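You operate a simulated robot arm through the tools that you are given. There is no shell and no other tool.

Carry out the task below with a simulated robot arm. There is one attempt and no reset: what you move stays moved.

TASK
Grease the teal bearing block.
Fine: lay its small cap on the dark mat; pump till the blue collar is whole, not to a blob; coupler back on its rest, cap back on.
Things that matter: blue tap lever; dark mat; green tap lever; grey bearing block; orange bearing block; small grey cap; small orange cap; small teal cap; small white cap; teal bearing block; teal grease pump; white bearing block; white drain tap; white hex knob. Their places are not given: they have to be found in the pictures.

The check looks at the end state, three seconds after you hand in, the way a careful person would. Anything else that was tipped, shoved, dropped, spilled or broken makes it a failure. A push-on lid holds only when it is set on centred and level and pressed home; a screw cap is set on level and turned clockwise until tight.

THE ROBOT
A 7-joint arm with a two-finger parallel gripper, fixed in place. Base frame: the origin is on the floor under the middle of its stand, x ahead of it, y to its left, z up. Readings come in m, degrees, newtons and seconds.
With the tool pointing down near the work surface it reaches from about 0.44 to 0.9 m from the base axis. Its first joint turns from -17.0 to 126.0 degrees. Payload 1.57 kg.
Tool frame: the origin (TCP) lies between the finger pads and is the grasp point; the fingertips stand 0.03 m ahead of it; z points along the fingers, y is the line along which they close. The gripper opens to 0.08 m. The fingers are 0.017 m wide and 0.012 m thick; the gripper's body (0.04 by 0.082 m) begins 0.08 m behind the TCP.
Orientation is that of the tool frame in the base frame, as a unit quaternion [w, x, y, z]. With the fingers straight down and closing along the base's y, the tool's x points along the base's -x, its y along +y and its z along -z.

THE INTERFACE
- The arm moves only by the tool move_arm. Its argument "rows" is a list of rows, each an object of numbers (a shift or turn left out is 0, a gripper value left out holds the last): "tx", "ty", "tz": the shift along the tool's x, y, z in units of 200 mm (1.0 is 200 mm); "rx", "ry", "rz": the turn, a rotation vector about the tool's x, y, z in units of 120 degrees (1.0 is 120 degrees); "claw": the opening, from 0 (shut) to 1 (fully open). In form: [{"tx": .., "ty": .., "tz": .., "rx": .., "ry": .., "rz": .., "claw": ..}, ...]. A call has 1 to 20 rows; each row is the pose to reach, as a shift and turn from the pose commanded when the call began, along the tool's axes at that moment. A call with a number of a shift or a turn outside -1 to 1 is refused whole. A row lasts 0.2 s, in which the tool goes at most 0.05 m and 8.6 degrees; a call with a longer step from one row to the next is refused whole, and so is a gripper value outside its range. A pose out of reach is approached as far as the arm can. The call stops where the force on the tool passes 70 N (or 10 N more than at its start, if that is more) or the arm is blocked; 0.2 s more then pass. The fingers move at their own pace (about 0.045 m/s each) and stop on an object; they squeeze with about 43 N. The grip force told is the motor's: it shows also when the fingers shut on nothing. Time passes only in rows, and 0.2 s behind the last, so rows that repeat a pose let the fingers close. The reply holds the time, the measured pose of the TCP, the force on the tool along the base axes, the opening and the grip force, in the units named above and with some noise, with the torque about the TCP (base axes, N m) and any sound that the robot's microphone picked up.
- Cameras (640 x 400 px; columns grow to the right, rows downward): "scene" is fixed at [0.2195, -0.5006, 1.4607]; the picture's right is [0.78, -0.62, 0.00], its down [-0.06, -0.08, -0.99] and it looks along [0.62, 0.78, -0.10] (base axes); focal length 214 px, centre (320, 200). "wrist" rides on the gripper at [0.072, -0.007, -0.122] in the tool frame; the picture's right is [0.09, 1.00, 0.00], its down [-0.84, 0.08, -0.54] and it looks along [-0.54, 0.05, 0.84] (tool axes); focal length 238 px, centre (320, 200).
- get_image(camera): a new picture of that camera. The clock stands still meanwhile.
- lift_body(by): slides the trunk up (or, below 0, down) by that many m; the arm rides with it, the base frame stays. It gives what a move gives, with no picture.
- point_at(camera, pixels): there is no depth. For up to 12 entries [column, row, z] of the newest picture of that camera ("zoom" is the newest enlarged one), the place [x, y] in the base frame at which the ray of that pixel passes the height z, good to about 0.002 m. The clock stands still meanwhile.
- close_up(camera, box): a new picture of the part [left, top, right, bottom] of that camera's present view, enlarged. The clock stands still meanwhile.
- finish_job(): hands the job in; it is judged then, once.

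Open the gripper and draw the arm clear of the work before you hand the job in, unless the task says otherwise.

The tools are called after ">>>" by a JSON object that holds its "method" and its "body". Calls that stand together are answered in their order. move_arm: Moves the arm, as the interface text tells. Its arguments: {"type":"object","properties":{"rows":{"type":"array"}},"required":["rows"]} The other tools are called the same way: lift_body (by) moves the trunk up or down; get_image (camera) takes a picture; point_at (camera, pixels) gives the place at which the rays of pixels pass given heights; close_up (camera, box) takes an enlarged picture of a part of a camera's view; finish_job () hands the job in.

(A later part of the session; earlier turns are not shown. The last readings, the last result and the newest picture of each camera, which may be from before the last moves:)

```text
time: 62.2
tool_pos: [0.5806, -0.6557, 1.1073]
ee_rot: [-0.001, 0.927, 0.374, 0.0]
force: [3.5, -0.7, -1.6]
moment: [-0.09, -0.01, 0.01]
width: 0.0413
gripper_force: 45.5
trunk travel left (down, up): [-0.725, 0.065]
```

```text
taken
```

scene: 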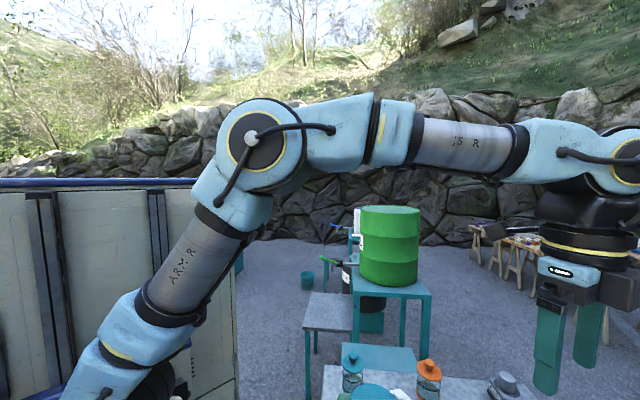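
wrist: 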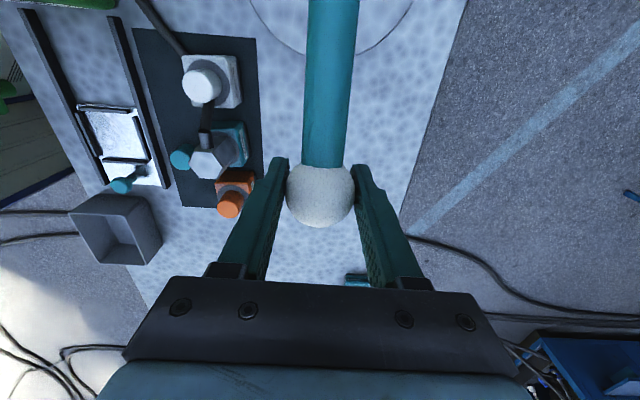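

The ball is held again (41.3 mm). I make the second full down-stroke along the same arc (about 37°).

>>> {"method": "move_arm", "body": {"rows": [{"tx": -0.0368, "tz": 0.0984, "ry": 0.05}, {"tx": -0.063, "tz": 0.2, "ry": 0.1}, {"tx": -0.0786, "tz": 0.3039, "ry": 0.15}, {"tx": -0.0832, "tz": 0.4088, "ry": 0.2}, {"tx": -0.0768, "tz": 0.5136, "ry": 0.25}, {"tx": -0.0594, "tz": 0.6172, "ry": 0.3}, {"tx": -0.0555, "tz": 0.6342, "ry": 0.3083}, {"tx": -0.0555, "tz": 0.6342, "ry": 0.3083}]}}

>>> {"method": "get_image", "body": {"camera": "wrist"}}

>>> {"method": "close_up", "body": {"camera": "wrist", "box": [70, 200, 230, 300]}}

```text
time: 64.0
tool_pos: [0.5733, -0.665, 0.9805]
ee_rot: [-0.119, 0.879, 0.356, 0.295]
force: [7.8, 4.0, 8.7]
moment: [0.22, -0.18, 0.0]
width: 0.0409
gripper_force: 45.0
trunk travel left (down, up): [-0.725, 0.065]
```

```text
taken
```

wrist: 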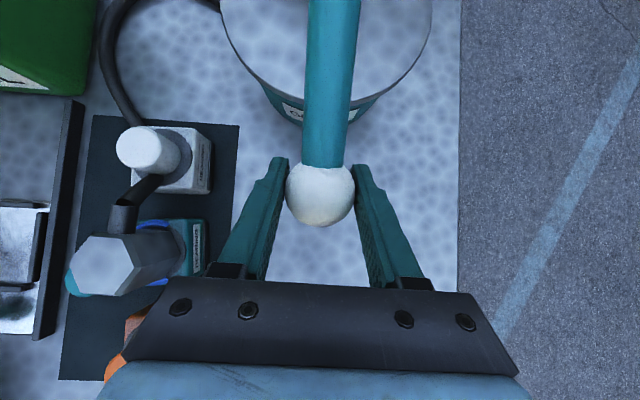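

```text
4.00 times, centred on (150, 250) of wrist
```

zoom: 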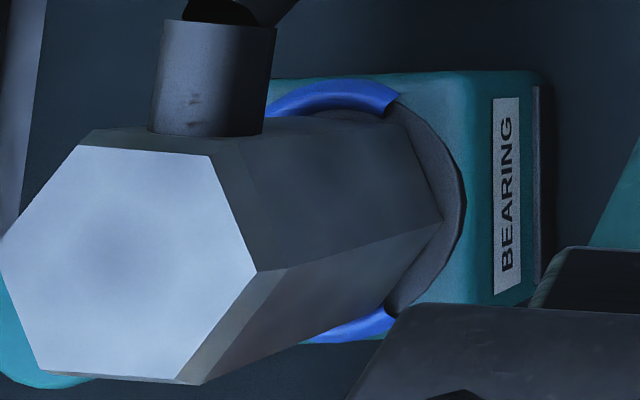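

Two strokes filled about two thirds: the remaining gap on the outward side runs from zoom (395,95) to (395,315). I swing the lever back up for the third stroke.

>>> {"method": "move_arm", "body": {"rows": [{"tx": 0.0469, "tz": -0.094, "ry": -0.05}, {"tx": 0.1033, "tz": -0.1826, "ry": -0.1}, {"tx": 0.1686, "tz": -0.2647, "ry": -0.15}, {"tx": 0.2422, "tz": -0.3396, "ry": -0.2}, {"tx": 0.3233, "tz": -0.4064, "ry": -0.25}, {"tx": 0.4108, "tz": -0.4644, "ry": -0.3}, {"tx": 0.426, "tz": -0.4731, "ry": -0.3083}, {"tx": 0.426, "tz": -0.4731, "ry": -0.3083}]}}

>>> {"method": "close_up", "body": {"camera": "wrist", "box": [150, 100, 278, 180]}}

```text
time: 65.8
tool_pos: [0.5812, -0.6572, 1.1077]
ee_rot: [-0.001, 0.927, 0.374, -0.001]
force: [-5.5, 2.5, -4.1]
moment: [-0.32, 0.66, -0.14]
width: 0.0416
gripper_force: 45.6
trunk travel left (down, up): [-0.725, 0.065]
```

```text
5.00 times, centred on (214, 140) of wrist
```

zoom: 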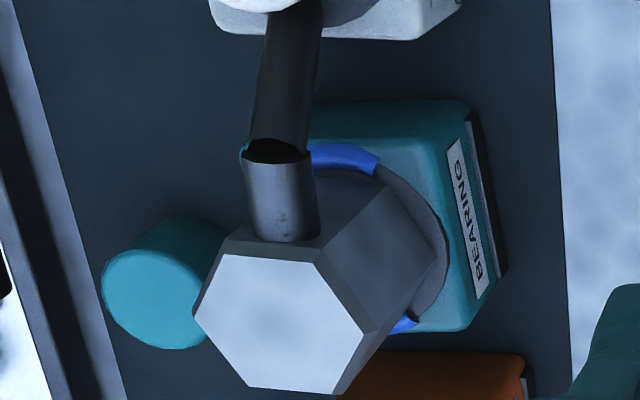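

The lever is up again and the gap on the outward side is clear (zoom (378,155) to (410,320)). I press down 30° first to see how the collar grows.

>>> {"method": "move_arm", "body": {"rows": [{"tx": -0.0368, "tz": 0.0984, "ry": 0.05}, {"tx": -0.063, "tz": 0.2, "ry": 0.1}, {"tx": -0.0786, "tz": 0.3039, "ry": 0.15}, {"tx": -0.0832, "tz": 0.4088, "ry": 0.2}, {"tx": -0.0768, "tz": 0.5136, "ry": 0.25}, {"tx": -0.0768, "tz": 0.5136, "ry": 0.25}]}}

>>> {"method": "get_image", "body": {"camera": "wrist"}}

>>> {"method": "close_up", "body": {"camera": "wrist", "box": [80, 180, 240, 280]}}

```text
time: 67.2
tool_pos: [0.5696, -0.6677, 1.004]
ee_rot: [-0.097, 0.896, 0.361, 0.241]
force: [-5.9, 3.5, 7.0]
moment: [0.14, -0.32, -0.09]
width: 0.0415
gripper_force: 44.8
trunk travel left (down, up): [-0.725, 0.065]
```

```text
taken
```

wrist: 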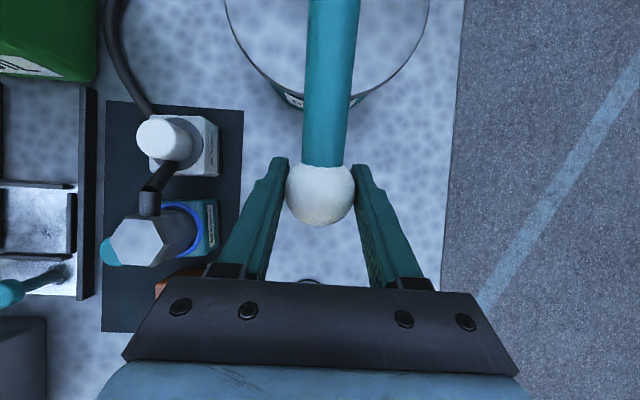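

```text
4.00 times, centred on (160, 230) of wrist
```

zoom: 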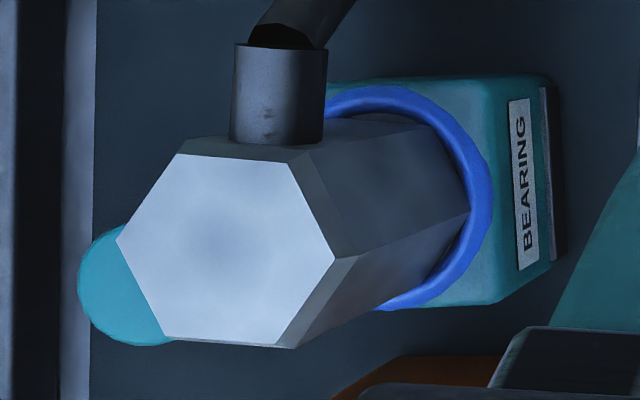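

The collar is now closed on the visible side: an unbroken blue ring. I stop pumping, and swing the lever back up gently to its original place.

>>> {"method": "move_arm", "body": {"rows": [{"tx": 0.0469, "tz": -0.094, "ry": -0.05}, {"tx": 0.1033, "tz": -0.1826, "ry": -0.1}, {"tx": 0.1686, "tz": -0.2647, "ry": -0.15}, {"tx": 0.2422, "tz": -0.3396, "ry": -0.2}, {"tx": 0.3233, "tz": -0.4064, "ry": -0.25}, {"tx": 0.3233, "tz": -0.4064, "ry": -0.25}]}}

>>> {"method": "close_up", "body": {"camera": "wrist", "box": [150, 100, 278, 180]}}

```text
time: 68.6
tool_pos: [0.58, -0.657, 1.1093]
ee_rot: [-0.001, 0.928, 0.374, 0.0]
force: [-9.0, -3.5, -1.7]
moment: [0.97, -0.8, -0.09]
width: 0.0414
gripper_force: 45.1
trunk travel left (down, up): [-0.725, 0.065]
```

```text
5.00 times, centred on (214, 140) of wrist
```

zoom: 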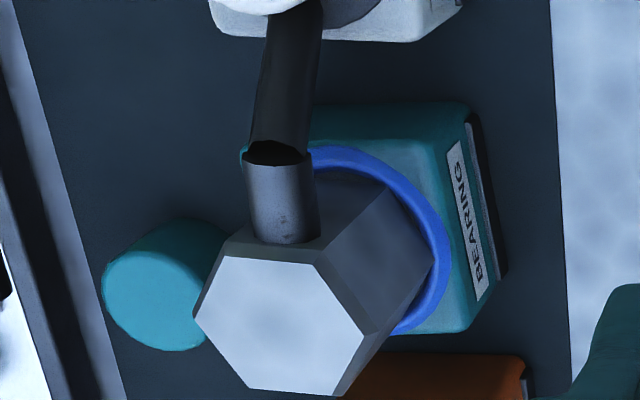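

The ring looks whole from this side. I release the ball, rise, and go to the base side to verify the rest of the collar.

>>> {"method": "move_arm", "body": {"rows": [{"claw": 0.75}, {"claw": 0.9}, {"claw": 0.9}, {"tz": -0.15, "claw": 0.9}, {"tz": -0.35}, {"tz": -0.52}, {"tz": -0.52}]}}

>>> {"method": "move_arm", "body": {"rows": [{"tx": -0.07, "ty": -0.2}, {"tx": -0.14, "ty": -0.4}, {"tx": -0.21, "ty": -0.6}, {"tx": -0.28, "ty": -0.8}, {"tx": -0.35, "ty": -1.0}]}}

>>> {"method": "move_arm", "body": {"rows": [{"tx": -0.1, "ty": -0.15}, {"tx": -0.2, "ty": -0.3}, {"tx": -0.3, "ty": -0.45}, {"tx": -0.3, "ty": -0.45}]}}

>>> {"method": "get_image", "body": {"camera": "wrist"}}

>>> {"method": "close_up", "body": {"camera": "wrist", "box": [370, 35, 466, 95]}}

```text
time: 70.2
tool_pos: [0.5815, -0.657, 1.2139]
ee_rot: [0.0, 0.927, 0.374, 0.0]
force: [-0.1, 1.4, -0.2]
moment: [-0.02, -0.01, 0.01]
width: 0.0718
gripper_force: 0.0
trunk travel left (down, up): [-0.725, 0.065]
```

```text
time: 71.4
tool_pos: [0.3918, -0.5621, 1.2119]
ee_rot: [-0.001, 0.927, 0.374, 0.001]
force: [0.5, -0.3, -0.9]
moment: [0.02, 0.03, 0.02]
width: 0.0723
gripper_force: 0.1
trunk travel left (down, up): [-0.725, 0.065]
```

```text
time: 72.4
tool_pos: [0.285, -0.5405, 1.2096]
ee_rot: [0.0, 0.927, 0.374, 0.001]
force: [-0.3, -0.6, -0.2]
moment: [0.01, -0.01, 0.01]
width: 0.072
gripper_force: 0.1
trunk travel left (down, up): [-0.725, 0.065]
```

```text
taken
```

wrist: 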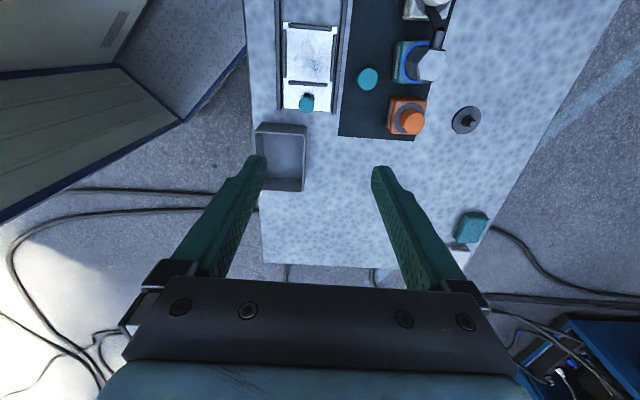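

```text
6.67 times, centred on (418, 65) of wrist
```

zoom: 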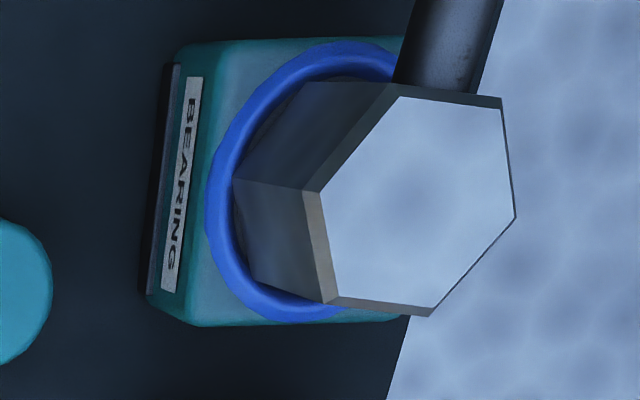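

The blue collar is whole all round. Now I turn the tool back to heading -17° and hover over the coupler, before lowering the trunk again.

>>> {"method": "move_arm", "body": {"rows": [{"tx": 0.065, "ty": 0.15, "rz": -0.05}, {"tx": 0.13, "ty": 0.3, "rz": -0.1}, {"tx": 0.195, "ty": 0.45, "rz": -0.15}, {"tx": 0.26, "ty": 0.6, "rz": -0.2}, {"tx": 0.322, "ty": 0.744, "rz": -0.2417}, {"tx": 0.322, "ty": 0.744, "rz": -0.2417}]}}

>>> {"method": "lift_body", "body": {"by": -0.18}}

>>> {"method": "get_image", "body": {"camera": "wrist"}}

>>> {"method": "close_up", "body": {"camera": "wrist", "box": [240, 90, 400, 190]}}

```text
time: 73.8
tool_pos: [0.4364, -0.6022, 1.2118]
ee_rot: [-0.001, 0.804, 0.594, 0.0]
force: [-1.2, -0.3, -0.5]
moment: [0.01, 0.01, 0.0]
width: 0.0721
gripper_force: 0.1
trunk travel left (down, up): [-0.725, 0.065]
```

```text
time: 75.8
tool_pos: [0.4357, -0.6009, 1.0319]
ee_rot: [0.0, 0.804, 0.595, 0.0]
force: [0.1, 0.3, 0.2]
moment: [0.03, -0.01, -0.02]
width: 0.0721
gripper_force: 0.1
trunk travel left (down, up): [-0.545, 0.245]
```

```text
taken
```

wrist: 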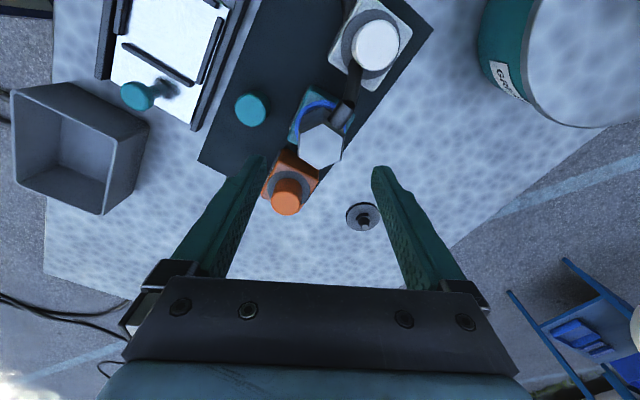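

```text
4.00 times, centred on (320, 140) of wrist
```

zoom: 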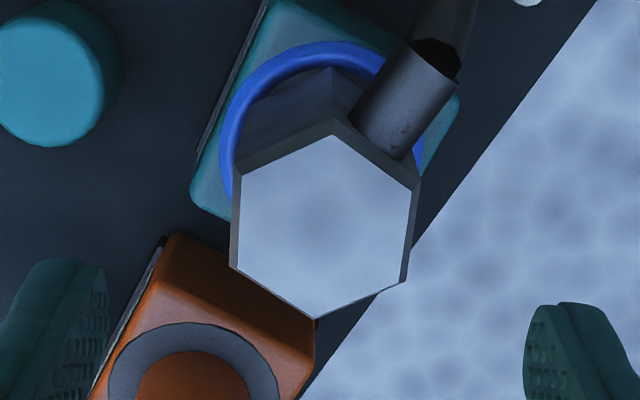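

The hex centre is at (320.8,146.7), about 2 mm off the TCP axis. I correct slightly and descend to z≈0.9495 as when I released it.

>>> {"method": "move_arm", "body": {"rows": [{"tx": -0.009, "ty": -0.003, "tz": 0.1, "claw": 0.75}, {"tx": -0.009, "ty": -0.003, "tz": 0.22}, {"tx": -0.009, "ty": -0.003, "tz": 0.34}, {"tx": -0.009, "ty": -0.003, "tz": 0.412}, {"tx": -0.009, "ty": -0.003, "tz": 0.412}]}}

>>> {"method": "close_up", "body": {"camera": "wrist", "box": [240, 130, 400, 230]}}

```text
time: 77.0
tool_pos: [0.4348, -0.6021, 0.9495]
ee_rot: [0.0, 0.804, 0.594, -0.001]
force: [-0.1, -0.6, 0.6]
moment: [0.01, 0.01, 0.0]
width: 0.06
gripper_force: 0.1
trunk travel left (down, up): [-0.545, 0.245]
```

```text
4.00 times, centred on (320, 180) of wrist
```

zoom: 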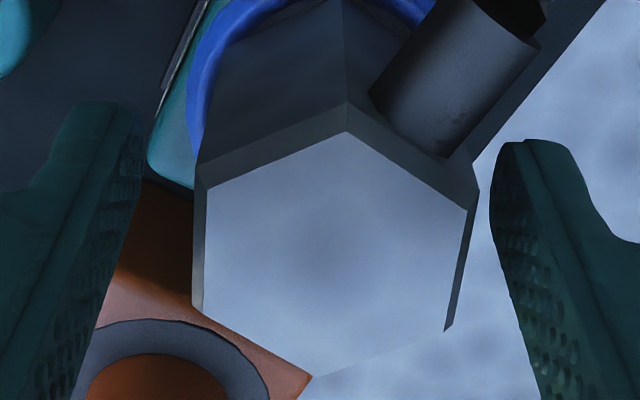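

The hex sits ~2.5 mm to the right and 1.5 mm below the ideal grip position in the view. I correct by that and then close on it.

>>> {"method": "move_arm", "body": {"rows": [{"tx": -0.007, "ty": 0.012}, {"tx": -0.007, "ty": 0.012, "claw": 0.55}, {"tx": -0.007, "ty": 0.012, "claw": 0.4}, {"tx": -0.007, "ty": 0.012, "claw": 0.4}, {"tx": -0.007, "ty": 0.012, "claw": 0.4}]}}

>>> {"method": "close_up", "body": {"camera": "wrist", "box": [240, 130, 400, 230]}}

```text
time: 78.2
tool_pos: [0.4359, -0.6053, 0.949]
ee_rot: [0.0, 0.804, 0.595, 0.0]
force: [-0.5, 0.5, 0.1]
moment: [0.05, 0.04, -0.01]
width: 0.0404
gripper_force: 37.9
trunk travel left (down, up): [-0.545, 0.245]
```

```text
4.00 times, centred on (320, 180) of wrist
```

zoom: 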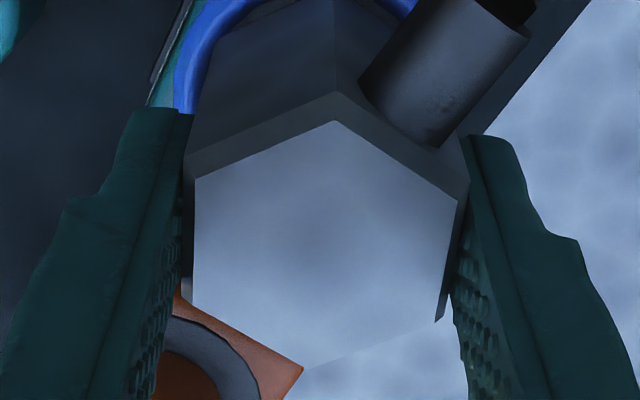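

The coupler is gripped (40.4 mm). I pull it up in small steps and watch the force and that the block stays down.

>>> {"method": "move_arm", "body": {"rows": [{"tz": -0.01}, {"tz": -0.02}, {"tz": -0.03}]}}

>>> {"method": "close_up", "body": {"camera": "wrist", "box": [240, 70, 400, 170]}}

```text
time: 79.0
tool_pos: [0.4364, -0.6059, 0.9549]
ee_rot: [0.0, 0.804, 0.595, 0.0]
force: [0.5, -0.2, -2.2]
moment: [-0.01, -0.01, 0.03]
width: 0.0407
gripper_force: 43.1
trunk travel left (down, up): [-0.545, 0.245]
```

```text
4.00 times, centred on (320, 120) of wrist
```

zoom: 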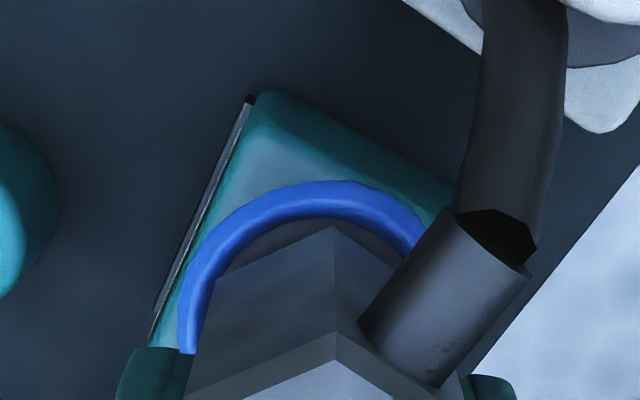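

It slides off freely (only its 2 N weight). I lift to z≈0.985 and carry it to above the rest near (0.4707,-0.7674).

>>> {"method": "move_arm", "body": {"rows": [{"tz": -0.08}, {"tz": -0.155}, {"tx": -0.18, "ty": 0.1, "tz": -0.155}, {"tx": -0.36, "ty": 0.2, "tz": -0.155}, {"tx": -0.54, "ty": 0.3, "tz": -0.155}, {"tx": -0.721, "ty": 0.401, "tz": -0.155}, {"tx": -0.721, "ty": 0.401, "tz": -0.155}]}}

>>> {"method": "get_image", "body": {"camera": "wrist"}}

>>> {"method": "close_up", "body": {"camera": "wrist", "box": [240, 90, 400, 190]}}

```text
time: 80.6
tool_pos: [0.4703, -0.766, 0.9888]
ee_rot: [-0.002, 0.805, 0.594, 0.001]
force: [-1.4, 0.7, -1.4]
moment: [0.02, 0.0, 0.03]
width: 0.0406
gripper_force: 43.0
trunk travel left (down, up): [-0.545, 0.245]
```

```text
taken
```

wrist: 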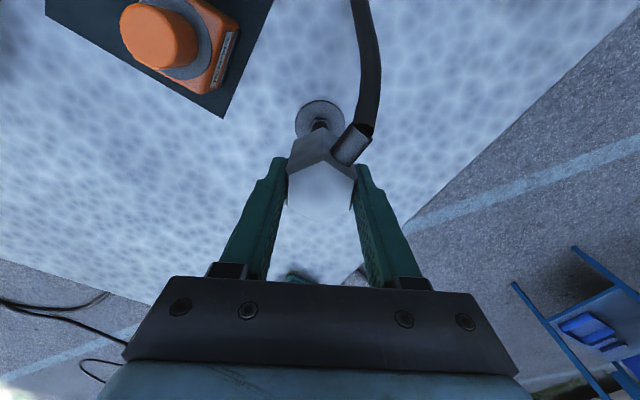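

```text
4.00 times, centred on (320, 140) of wrist
```

zoom: 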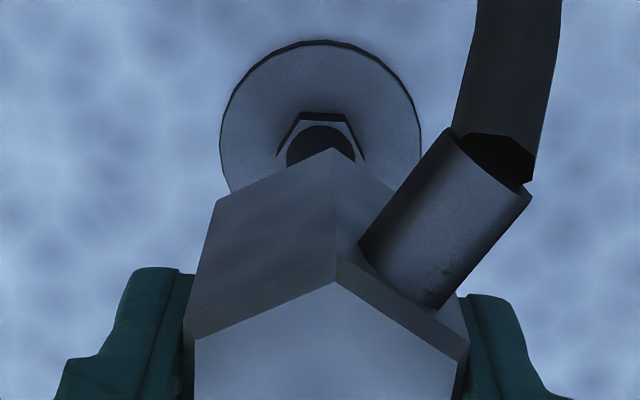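

The rest disc is visible just behind the coupler: centre near full-frame (320.4,124.3). I convert it to coordinates at plausible heights.

>>> {"method": "point_at", "body": {"camera": "wrist", "pixels": [[320.4, 124.3, 0.85], [320.4, 124.3, 0.85], [320.4, 124.3, 0.858], [320.4, 124.3, 0.858], [320.4, 124.3, 0.845], [320.4, 124.3, 0.845], [321, 192, 0.9888], [321, 192, 0.9888]]}}

```text
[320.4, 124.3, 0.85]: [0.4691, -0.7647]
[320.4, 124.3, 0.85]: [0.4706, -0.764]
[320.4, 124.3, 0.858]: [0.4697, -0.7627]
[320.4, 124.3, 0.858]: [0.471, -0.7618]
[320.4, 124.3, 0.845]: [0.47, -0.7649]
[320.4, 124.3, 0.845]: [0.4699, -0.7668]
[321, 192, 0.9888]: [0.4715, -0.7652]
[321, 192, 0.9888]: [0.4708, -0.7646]
```

The coupler's position in the grip differs from the first grip by about 2 mm toward the tool's +x, so the TCP should be near (0.4707,-0.7674). I hold still for a fresh pose reading.

>>> {"method": "move_arm", "body": {"rows": [{"tz": 0.0}]}}

>>> {"method": "move_arm", "body": {"rows": [{"tz": 0.0}]}}

>>> {"method": "close_up", "body": {"camera": "wrist", "box": [280, 95, 376, 155]}}

```text
time: 81.0
tool_pos: [0.4703, -0.7673, 0.9877]
ee_rot: [-0.001, 0.804, 0.594, 0.0]
force: [-1.1, -0.5, -1.1]
moment: [0.01, -0.04, 0.01]
width: 0.0405
gripper_force: 42.9
trunk travel left (down, up): [-0.545, 0.245]
```

```text
time: 81.4
tool_pos: [0.4704, -0.767, 0.9866]
ee_rot: [0.0, 0.804, 0.595, 0.0]
force: [0.3, 0.4, -1.3]
moment: [-0.03, 0.0, 0.0]
width: 0.0405
gripper_force: 43.0
trunk travel left (down, up): [-0.545, 0.245]
```

```text
6.67 times, centred on (328, 125) of wrist
```

zoom: 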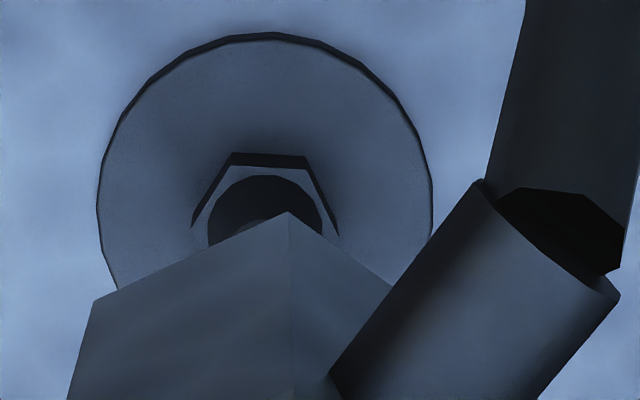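

The pose averages (0.4703,-0.7668), as wanted, and the picture suggests ~1 mm to the left. I apply that and lower to z≈0.932.

>>> {"method": "move_arm", "body": {"rows": [{"ty": -0.005}, {"ty": -0.005, "tz": 0.08}, {"ty": -0.005, "tz": 0.16}, {"ty": -0.005, "tz": 0.24}, {"ty": -0.005, "tz": 0.275}, {"ty": -0.005, "tz": 0.275}]}}

>>> {"method": "close_up", "body": {"camera": "wrist", "box": [260, 95, 388, 175]}}

```text
time: 82.8
tool_pos: [0.47, -0.7668, 0.9314]
ee_rot: [0.0, 0.804, 0.594, 0.0]
force: [0.2, 0.2, -1.7]
moment: [-0.05, -0.02, 0.01]
width: 0.0404
gripper_force: 42.8
trunk travel left (down, up): [-0.545, 0.245]
```

```text
5.00 times, centred on (324, 135) of wrist
```

zoom: 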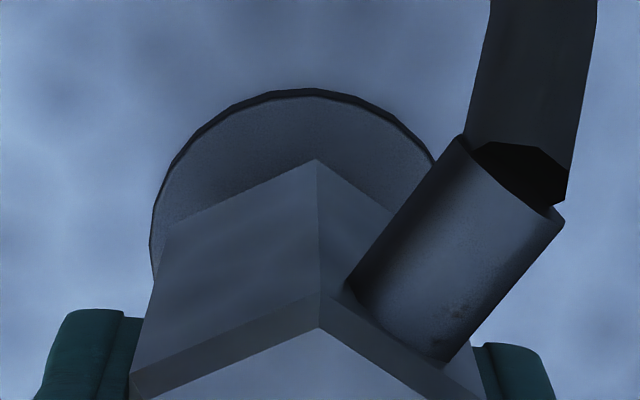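

No contact at z=0.931; the disc surrounds the coupler's foot evenly. I continue down in 2 mm steps.

>>> {"method": "move_arm", "body": {"rows": [{"tz": 0.01}, {"tz": 0.02}, {"tz": 0.03}]}}

```text
time: 83.6
tool_pos: [0.4702, -0.7659, 0.9264]
ee_rot: [0.0, 0.803, 0.595, -0.001]
force: [0.1, -0.2, -2.3]
moment: [0.01, -0.01, -0.01]
width: 0.0406
gripper_force: 42.9
trunk travel left (down, up): [-0.545, 0.245]
```

Still only the weight at z=0.926. I lower another 6 mm stepwise.

>>> {"method": "move_arm", "body": {"rows": [{"tz": 0.008}, {"tz": 0.016}, {"tz": 0.024}, {"tz": 0.03}]}}

```text
time: 84.6
tool_pos: [0.4699, -0.7657, 0.9199]
ee_rot: [0.0, 0.804, 0.594, 0.0]
force: [-0.3, -0.2, -1.4]
moment: [0.0, 0.02, 0.0]
width: 0.0403
gripper_force: 42.8
trunk travel left (down, up): [-0.545, 0.245]
```

At z=0.920 there is still no contact, so the post is entering the socket or still below it. I go on 4 mm.

>>> {"method": "move_arm", "body": {"rows": [{"tz": 0.007}, {"tz": 0.014}, {"tz": 0.02}]}}

>>> {"method": "close_up", "body": {"camera": "wrist", "box": [260, 95, 388, 175]}}

```text
time: 85.4
tool_pos: [0.4703, -0.7648, 0.9153]
ee_rot: [0.0, 0.804, 0.595, 0.0]
force: [-0.3, -0.7, -1.9]
moment: [0.02, -0.01, 0.0]
width: 0.0405
gripper_force: 43.0
trunk travel left (down, up): [-0.545, 0.245]
```

```text
5.00 times, centred on (324, 135) of wrist
```

zoom: 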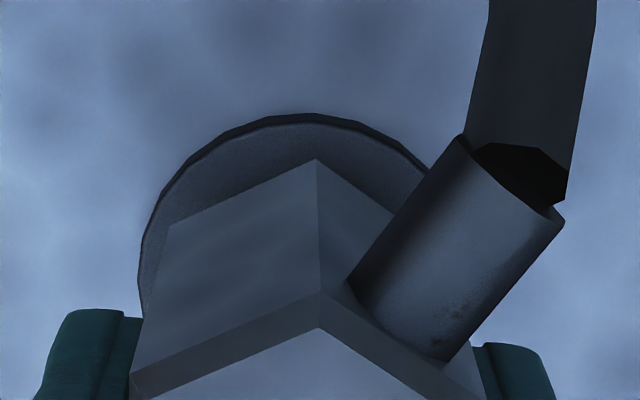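

Free at z=0.915. I continue down in millimetre steps toward the seat.

>>> {"method": "move_arm", "body": {"rows": [{"tz": 0.006}, {"tz": 0.012}, {"tz": 0.018}]}}

```text
time: 86.2
tool_pos: [0.4695, -0.7658, 0.9128]
ee_rot: [0.0, 0.804, 0.594, 0.0]
force: [1.3, 0.1, -1.2]
moment: [-0.02, 0.0, 0.01]
width: 0.0404
gripper_force: 43.1
trunk travel left (down, up): [-0.545, 0.245]
```

Still free at z≈0.913. I go down 3.5 mm more in small steps.

>>> {"method": "move_arm", "body": {"rows": [{"tz": 0.006}, {"tz": 0.012}, {"tz": 0.018}]}}

>>> {"method": "close_up", "body": {"camera": "wrist", "box": [260, 95, 388, 175]}}

```text
time: 87.0
tool_pos: [0.4683, -0.7656, 0.9082]
ee_rot: [0.0, 0.804, 0.595, 0.0]
force: [-0.5, 0.4, -0.7]
moment: [0.0, -0.03, 0.0]
width: 0.0401
gripper_force: 43.2
trunk travel left (down, up): [-0.545, 0.245]
```

```text
5.00 times, centred on (324, 135) of wrist
```

zoom: 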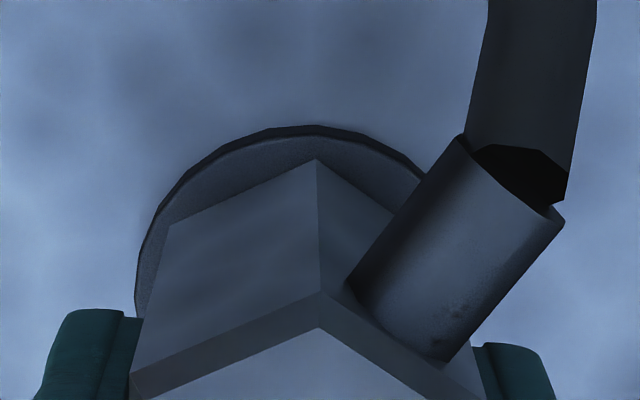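

The disc's rim is now ~5 mm outside the coupler's corner, nearly seated, and part of the weight is gone. I go down with fine steps until contact.

>>> {"method": "move_arm", "body": {"rows": [{"tz": 0.005}, {"tz": 0.01}]}}

```text
time: 87.6
tool_pos: [0.4696, -0.7659, 0.9073]
ee_rot: [0.0, 0.804, 0.595, 0.0]
force: [-0.5, 0.2, -0.4]
moment: [-0.02, -0.02, 0.02]
width: 0.0402
gripper_force: 42.9
trunk travel left (down, up): [-0.545, 0.245]
```

No firm contact at z=0.907. I lower 2 mm more.

>>> {"method": "move_arm", "body": {"rows": [{"tz": 0.005}, {"tz": 0.01}]}}

```text
time: 88.2
tool_pos: [0.4683, -0.7664, 0.9066]
ee_rot: [0.001, 0.804, 0.595, -0.001]
force: [-1.9, 1.0, 10.4]
moment: [0.33, 0.09, -0.04]
width: 0.0405
gripper_force: 43.2
trunk travel left (down, up): [-0.545, 0.245]
```

Contact at z≈0.906 (10 N). I press a little further to seat it, as it had on the nipple.

>>> {"method": "move_arm", "body": {"rows": [{"tz": 0.005}, {"tz": 0.01}, {"tz": 0.01}]}}

>>> {"method": "close_up", "body": {"camera": "wrist", "box": [260, 95, 388, 175]}}

```text
time: 89.0
tool_pos: [0.4689, -0.7666, 0.905]
ee_rot: [0.003, 0.804, 0.595, -0.002]
force: [0.0, -2.8, 29.0]
moment: [0.09, 0.38, -0.02]
width: 0.0406
gripper_force: 43.0
trunk travel left (down, up): [-0.545, 0.245]
```

```text
5.00 times, centred on (324, 135) of wrist
```

zoom: 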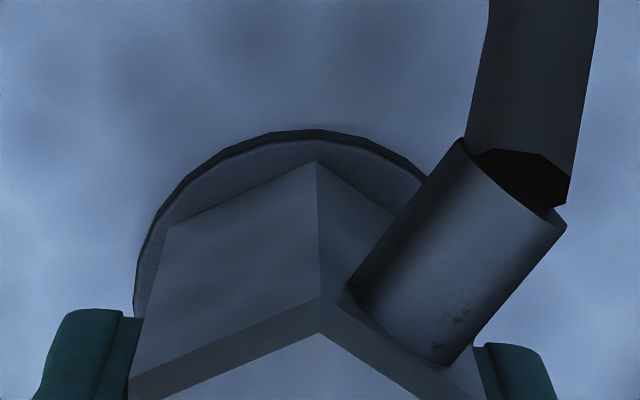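

The force rose to 29 N with no travel: the coupler is seated on its rest, with the same rim gap as on the nipple. I relieve the load, open and rise.

>>> {"method": "move_arm", "body": {"rows": [{"tz": -0.01}, {"tz": -0.012, "claw": 0.6}, {"tz": -0.012, "claw": 0.75}, {"tz": -0.012, "claw": 0.75}, {"tz": -0.012, "claw": 0.75}]}}

>>> {"method": "move_arm", "body": {"rows": [{"tz": -0.1}, {"tz": -0.2}, {"tz": -0.35}, {"tz": -0.45}, {"tz": -0.45}]}}

>>> {"method": "get_image", "body": {"camera": "wrist"}}

>>> {"method": "close_up", "body": {"camera": "wrist", "box": [240, 90, 400, 190]}}

```text
time: 90.2
tool_pos: [0.4692, -0.766, 0.9046]
ee_rot: [0.0, 0.804, 0.595, -0.001]
force: [0.3, -0.1, 0.6]
moment: [0.03, 0.0, -0.01]
width: 0.06
gripper_force: 0.2
trunk travel left (down, up): [-0.545, 0.245]
```

```text
time: 91.4
tool_pos: [0.4696, -0.7659, 0.9944]
ee_rot: [0.0, 0.805, 0.594, 0.0]
force: [-0.8, 0.2, 0.0]
moment: [0.0, 0.0, 0.0]
width: 0.06
gripper_force: 0.0
trunk travel left (down, up): [-0.545, 0.245]
```

```text
taken
```

wrist: 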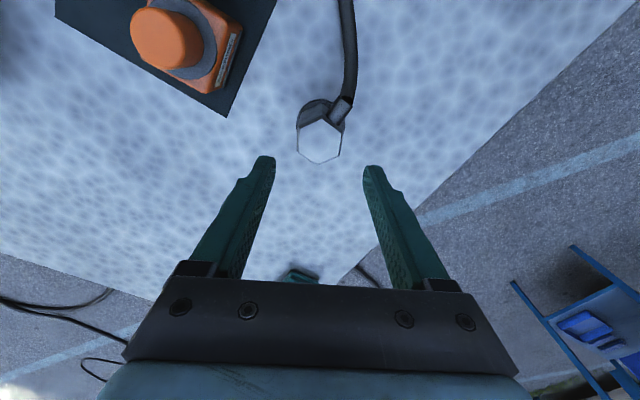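

```text
4.00 times, centred on (320, 140) of wrist
```

zoom: 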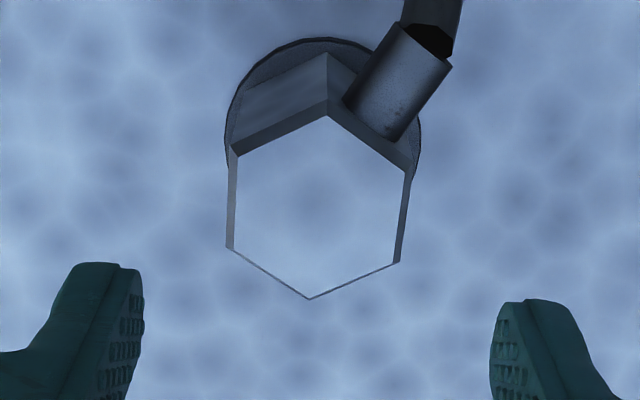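

The coupler stands on its rest at the same height as before. I go back to the earlier viewing pose (heading 36°, at (0.4035,-0.6806,1.05)) to compare it with the original picture.

>>> {"method": "move_arm", "body": {"rows": [{"tx": 0.05, "ty": -0.06, "tz": -0.04, "rz": -0.06}, {"tx": 0.1, "ty": -0.13, "tz": -0.08, "rz": -0.125}, {"tx": 0.15, "ty": -0.2, "tz": -0.12, "rz": -0.19}, {"tx": 0.2, "ty": -0.27, "tz": -0.16, "rz": -0.255}, {"tx": 0.25, "ty": -0.34, "tz": -0.2, "rz": -0.32}, {"tx": 0.29, "ty": -0.4, "tz": -0.24, "rz": -0.385}, {"tx": 0.3105, "ty": -0.441, "tz": -0.276, "rz": -0.442}, {"tx": 0.3105, "ty": -0.441, "tz": -0.276, "rz": -0.442, "claw": 1.0}, {"tx": 0.3105, "ty": -0.441, "tz": -0.276, "rz": -0.442, "claw": 1.0}]}}

>>> {"method": "get_image", "body": {"camera": "wrist"}}

>>> {"method": "close_up", "body": {"camera": "wrist", "box": [260, 140, 380, 215]}}

>>> {"method": "close_up", "body": {"camera": "wrist", "box": [340, 40, 440, 102]}}

```text
time: 93.4
tool_pos: [0.4042, -0.6807, 1.0491]
ee_rot: [0.001, 0.453, 0.891, 0.0]
force: [0.3, -0.8, -0.1]
moment: [0.0, 0.02, 0.04]
width: 0.0802
gripper_force: 0.0
trunk travel left (down, up): [-0.545, 0.245]
```

```text
taken
```

wrist: 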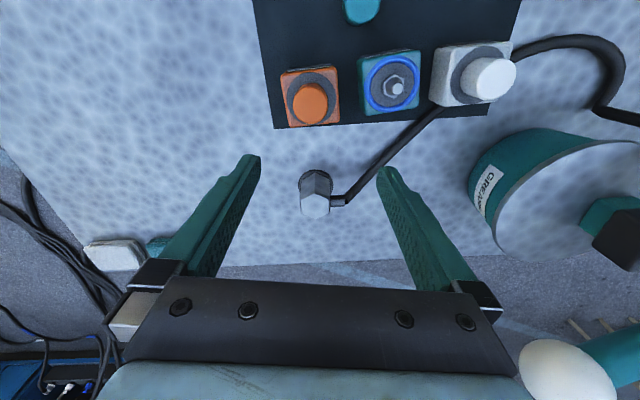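

```text
5.33 times, centred on (320, 178) of wrist
```

zoom: 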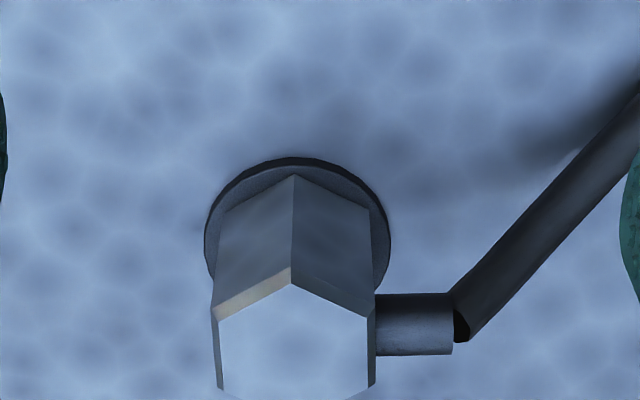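

```text
6.40 times, centred on (390, 71) of wrist
```

zoom: 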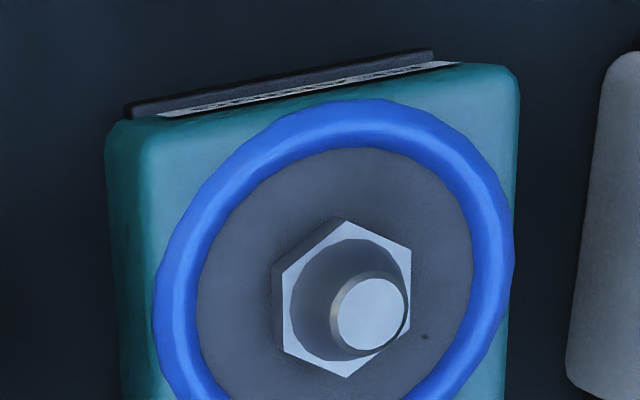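

The coupler is upright (foot and top shifted equally, ~1.5 mm play), and the blue collar is an unbroken ring without a blob. Now I go above the cap on the mat at (0.361,-0.571).

>>> {"method": "move_arm", "body": {"rows": [{"tx": 0.14, "ty": 0.037, "claw": 0.65}, {"tx": 0.28, "ty": 0.074}, {"tx": 0.42, "ty": 0.111}, {"tx": 0.5705, "ty": 0.148}, {"tx": 0.5705, "ty": 0.148, "tz": 0.15}, {"tx": 0.5705, "ty": 0.148, "tz": 0.295}, {"tx": 0.5705, "ty": 0.148, "tz": 0.295}]}}

>>> {"method": "get_image", "body": {"camera": "wrist"}}

>>> {"method": "close_up", "body": {"camera": "wrist", "box": [240, 80, 400, 180]}}

```text
time: 95.0
tool_pos: [0.3591, -0.57, 0.9907]
ee_rot: [0.0, 0.453, 0.891, -0.001]
force: [0.4, -0.4, 0.6]
moment: [-0.01, -0.01, 0.01]
width: 0.052
gripper_force: 0.1
trunk travel left (down, up): [-0.545, 0.245]
```

```text
taken
```

wrist: 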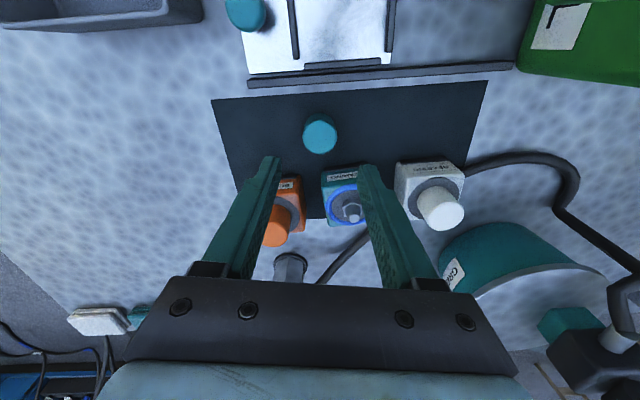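

```text
4.00 times, centred on (320, 130) of wrist
```

zoom: 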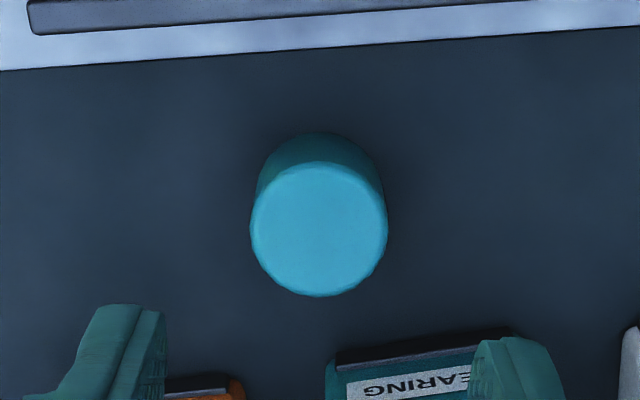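

The cap's top is at full-frame (319.8,137.5), about 2 mm off along the view's vertical. I correct and descend to z≈0.888 around it.

>>> {"method": "move_arm", "body": {"rows": [{"tx": -0.009, "tz": 0.15}, {"tx": -0.009, "tz": 0.3}, {"tx": -0.009, "tz": 0.42}, {"tx": -0.009, "tz": 0.49}, {"tx": -0.009, "tz": 0.513}, {"tx": -0.009, "tz": 0.513}]}}

>>> {"method": "move_arm", "body": {"rows": [{"claw": 0.5}, {"claw": 0.3}, {"claw": 0.3}, {"claw": 0.3}, {"claw": 0.3}]}}

>>> {"method": "close_up", "body": {"camera": "wrist", "box": [220, 90, 420, 215]}}

```text
time: 96.4
tool_pos: [0.3603, -0.5736, 0.8872]
ee_rot: [0.0, 0.454, 0.891, -0.001]
force: [-0.3, 0.3, -0.2]
moment: [0.01, 0.0, 0.03]
width: 0.0522
gripper_force: 0.1
trunk travel left (down, up): [-0.545, 0.245]
```

```text
time: 97.6
tool_pos: [0.3604, -0.572, 0.8886]
ee_rot: [-0.001, 0.454, 0.891, 0.0]
force: [-0.3, 0.5, 0.6]
moment: [0.01, 0.0, 0.0]
width: 0.0332
gripper_force: 40.9
trunk travel left (down, up): [-0.545, 0.245]
```

```text
3.20 times, centred on (320, 152) of wrist
```

zoom: 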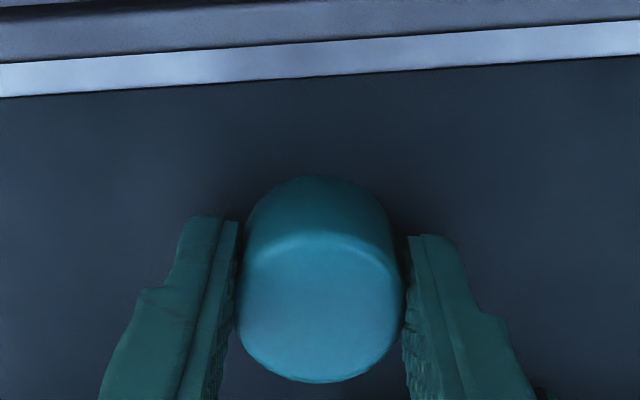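

The cap is held (33.2 mm). I lift it to z≈0.985 and carry it over the nipple at about (0.4344,-0.6021).

>>> {"method": "move_arm", "body": {"rows": [{"tz": -0.12}, {"tz": -0.3}, {"tz": -0.48}, {"tx": -0.11, "ty": 0.07, "tz": -0.48}, {"tx": -0.22, "ty": 0.14, "tz": -0.48}, {"tx": -0.3395, "ty": 0.211, "tz": -0.48}, {"tx": -0.3395, "ty": 0.211, "tz": -0.48}]}}

>>> {"method": "get_image", "body": {"camera": "wrist"}}

>>> {"method": "close_up", "body": {"camera": "wrist", "box": [240, 80, 400, 180]}}

```text
time: 99.2
tool_pos: [0.4358, -0.6033, 0.9845]
ee_rot: [0.0, 0.453, 0.892, 0.0]
force: [-0.5, -0.1, -0.5]
moment: [-0.02, -0.03, 0.0]
width: 0.0331
gripper_force: 41.3
trunk travel left (down, up): [-0.545, 0.245]
```

```text
taken
```

wrist: 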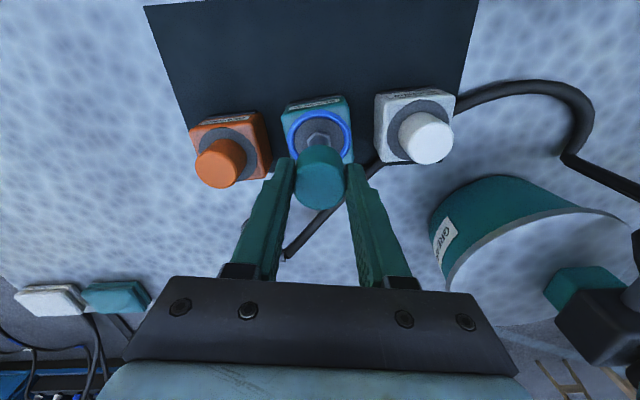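

```text
4.00 times, centred on (320, 130) of wrist
```

zoom: 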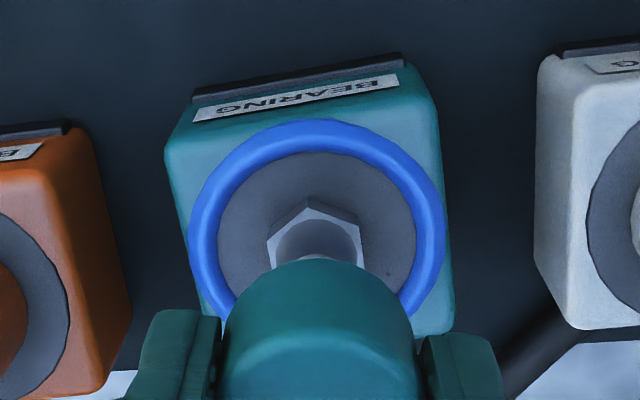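

Collar and nipple are centred at zoom column ~315, about 0.8 mm left of the cap's centre. I correct by that (and ~1 mm along x), then lower to z≈0.957.

>>> {"method": "move_arm", "body": {"rows": [{"tx": 0.005, "ty": -0.004}, {"tx": 0.005, "ty": -0.004, "tz": 0.05}, {"tx": 0.005, "ty": -0.004, "tz": 0.1}, {"tx": 0.005, "ty": -0.004, "tz": 0.135}, {"tx": 0.005, "ty": -0.004, "tz": 0.135}]}}

>>> {"method": "close_up", "body": {"camera": "wrist", "box": [240, 90, 400, 190]}}

```text
time: 100.4
tool_pos: [0.4349, -0.6027, 0.9582]
ee_rot: [-0.001, 0.454, 0.891, 0.0]
force: [0.5, 0.2, -0.6]
moment: [-0.01, 0.0, 0.02]
width: 0.0329
gripper_force: 40.6
trunk travel left (down, up): [-0.545, 0.245]
```

```text
4.00 times, centred on (320, 140) of wrist
```

zoom: 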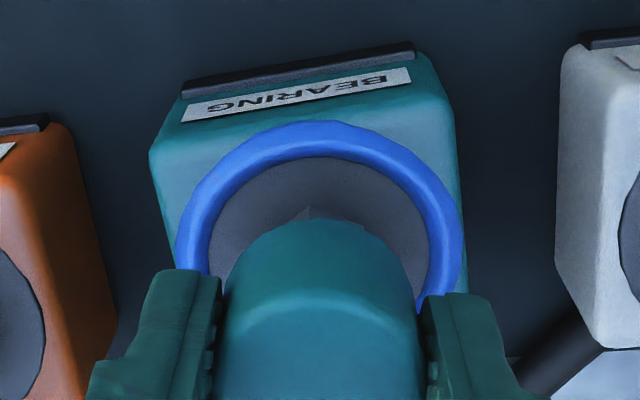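

Cap (zoom centre x≈319) and collar (x≈319.5) are aligned sideways. I lower in 2 mm steps and watch the force.

>>> {"method": "move_arm", "body": {"rows": [{"tz": 0.01}, {"tz": 0.02}, {"tz": 0.03}]}}

```text
time: 101.2
tool_pos: [0.435, -0.6014, 0.9507]
ee_rot: [0.0, 0.454, 0.891, 0.0]
force: [-0.8, 0.1, -0.5]
moment: [0.01, 0.0, -0.04]
width: 0.0326
gripper_force: 41.1
trunk travel left (down, up): [-0.545, 0.245]
```

No contact at z≈0.951. I continue 5 mm further in small steps.

>>> {"method": "move_arm", "body": {"rows": [{"tz": 0.008}, {"tz": 0.016}, {"tz": 0.024}]}}

>>> {"method": "close_up", "body": {"camera": "wrist", "box": [240, 90, 400, 190]}}

```text
time: 102.0
tool_pos: [0.4344, -0.6017, 0.947]
ee_rot: [0.0, 0.454, 0.891, 0.001]
force: [-1.1, -0.2, -0.6]
moment: [0.03, 0.0, -0.02]
width: 0.033
gripper_force: 41.2
trunk travel left (down, up): [-0.545, 0.245]
```

```text
4.00 times, centred on (320, 140) of wrist
```

zoom: 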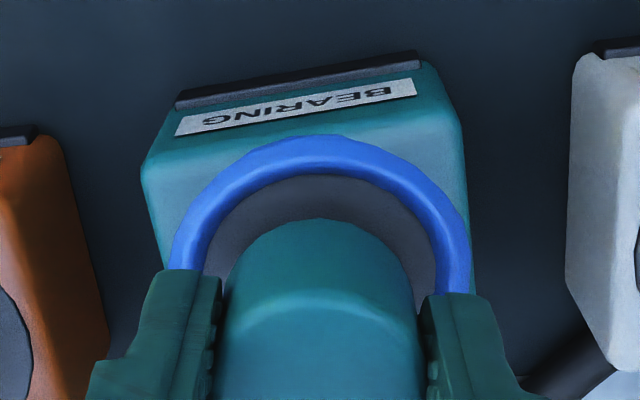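

Still free at z=0.947. To keep the fingertips off the grease collar I go only to about z≈0.941 and check the force.

>>> {"method": "move_arm", "body": {"rows": [{"tz": 0.008}, {"tz": 0.016}, {"tz": 0.024}]}}

>>> {"method": "close_up", "body": {"camera": "wrist", "box": [240, 90, 400, 190]}}

```text
time: 102.8
tool_pos: [0.4346, -0.6035, 0.9421]
ee_rot: [0.0, 0.454, 0.891, 0.0]
force: [-0.2, 1.3, 0.9]
moment: [0.0, 0.01, 0.07]
width: 0.0328
gripper_force: 41.1
trunk travel left (down, up): [-0.545, 0.245]
```

```text
4.00 times, centred on (320, 140) of wrist
```

zoom: 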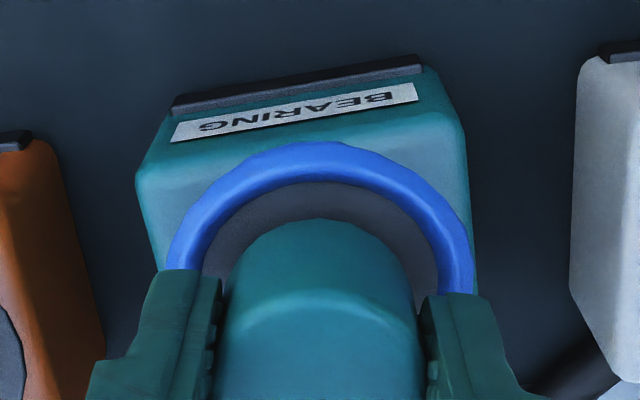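

At z=0.942 a trace of contact begins. I lower 3 mm more in 1 mm steps.

>>> {"method": "move_arm", "body": {"rows": [{"tz": 0.005}, {"tz": 0.01}, {"tz": 0.015}]}}

>>> {"method": "close_up", "body": {"camera": "wrist", "box": [240, 90, 400, 190]}}

```text
time: 103.6
tool_pos: [0.4334, -0.6022, 0.9379]
ee_rot: [-0.001, 0.454, 0.891, 0.0]
force: [-0.4, 1.1, -0.7]
moment: [-0.03, -0.01, -0.03]
width: 0.0331
gripper_force: 41.5
trunk travel left (down, up): [-0.545, 0.245]
```

```text
4.00 times, centred on (320, 140) of wrist
```

zoom: 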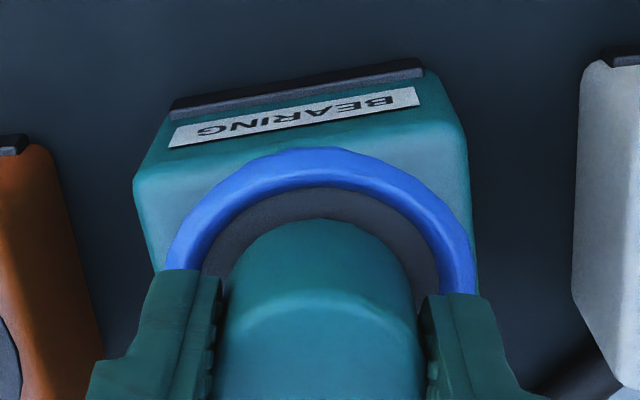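

The cap is centred in the collar, a few millimetres above its seat, with fingertips still above the grease ring. I open slightly so it settles on the nipple, and rise a little to look.

>>> {"method": "move_arm", "body": {"rows": [{"claw": 0.5}, {"claw": 0.55}, {"claw": 0.55}, {"tz": -0.03, "claw": 0.55}, {"tz": -0.1}, {"tz": -0.25}, {"tz": -0.35}, {"tz": -0.35}]}}

>>> {"method": "get_image", "body": {"camera": "wrist"}}

>>> {"method": "close_up", "body": {"camera": "wrist", "box": [240, 80, 400, 180]}}

```text
time: 105.4
tool_pos: [0.4332, -0.6027, 1.0093]
ee_rot: [0.0, 0.454, 0.891, 0.001]
force: [-1.7, 0.6, 0.4]
moment: [0.03, -0.01, 0.01]
width: 0.0441
gripper_force: 0.0
trunk travel left (down, up): [-0.545, 0.245]
```

```text
taken
```

wrist: 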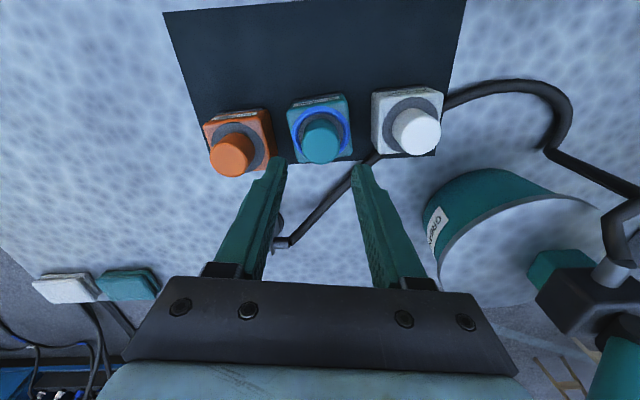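

```text
4.00 times, centred on (320, 130) of wrist
```

zoom: 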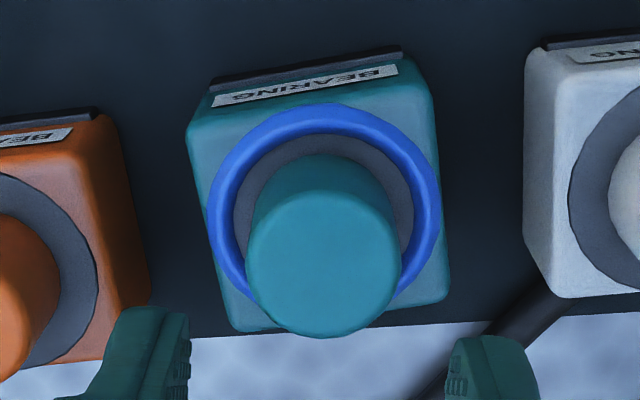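

The cap sits level on the nipple inside the blue collar. To press it home I close the fingers and lower them onto the centre of its top.

>>> {"method": "move_arm", "body": {"rows": [{"tx": -0.004, "claw": 0.2}, {"tx": -0.004, "claw": 0.0}, {"tx": -0.004, "claw": 0.0}, {"tx": -0.004, "claw": 0.0}, {"tx": -0.004, "tz": 0.08, "claw": 0.0}, {"tx": -0.004, "tz": 0.16}, {"tx": -0.004, "tz": 0.22}, {"tx": -0.004, "tz": 0.22}]}}

>>> {"method": "close_up", "body": {"camera": "wrist", "box": [240, 90, 400, 190]}}

```text
time: 107.2
tool_pos: [0.4343, -0.6043, 0.9648]
ee_rot: [-0.001, 0.454, 0.891, 0.001]
force: [-0.4, -0.1, -0.1]
moment: [0.0, 0.01, 0.03]
width: 0.0001
gripper_force: 20.9
trunk travel left (down, up): [-0.545, 0.245]
```

```text
4.00 times, centred on (320, 140) of wrist
```

zoom: 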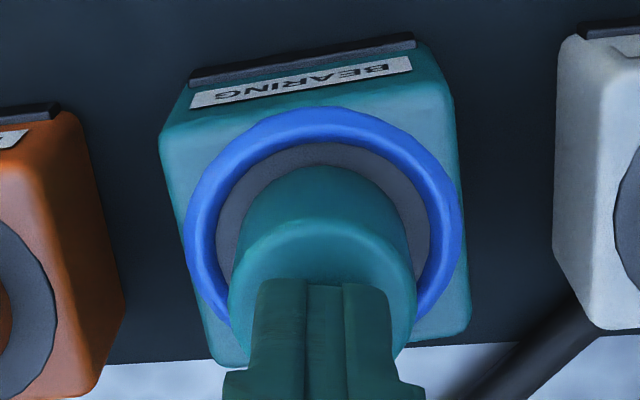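

The closed fingertips are centred over the cap (column ~322). I press down in small steps watching the force.

>>> {"method": "move_arm", "body": {"rows": [{"tz": 0.01}, {"tz": 0.02}, {"tz": 0.03}]}}

```text
time: 108.0
tool_pos: [0.434, -0.6027, 0.959]
ee_rot: [0.0, 0.454, 0.891, -0.001]
force: [0.1, -0.3, 6.7]
moment: [0.01, 0.03, 0.01]
width: 0.0001
gripper_force: 21.8
trunk travel left (down, up): [-0.545, 0.245]
```

Contact with the cap's top at z=0.959 (6.7 N, no torque, so centred). I press further by 1 mm steps.

>>> {"method": "move_arm", "body": {"rows": [{"tz": 0.005}, {"tz": 0.01}]}}

```text
time: 108.6
tool_pos: [0.4353, -0.6034, 0.9597]
ee_rot: [0.002, 0.455, 0.891, -0.001]
force: [1.3, 1.2, 23.6]
moment: [0.04, -0.02, 0.01]
width: 0.0001
gripper_force: 21.2
trunk travel left (down, up): [-0.545, 0.245]
```

The force is 24 N without travel. I press on to about 45 N to be sure the cap is home.

>>> {"method": "move_arm", "body": {"rows": [{"tz": 0.005}, {"tz": 0.01}]}}

```text
time: 109.2
tool_pos: [0.4358, -0.6044, 0.9597]
ee_rot: [0.003, 0.454, 0.891, -0.001]
force: [0.8, 1.1, 49.8]
moment: [0.09, -0.01, 0.0]
width: 0.0
gripper_force: 21.3
trunk travel left (down, up): [-0.545, 0.245]
```

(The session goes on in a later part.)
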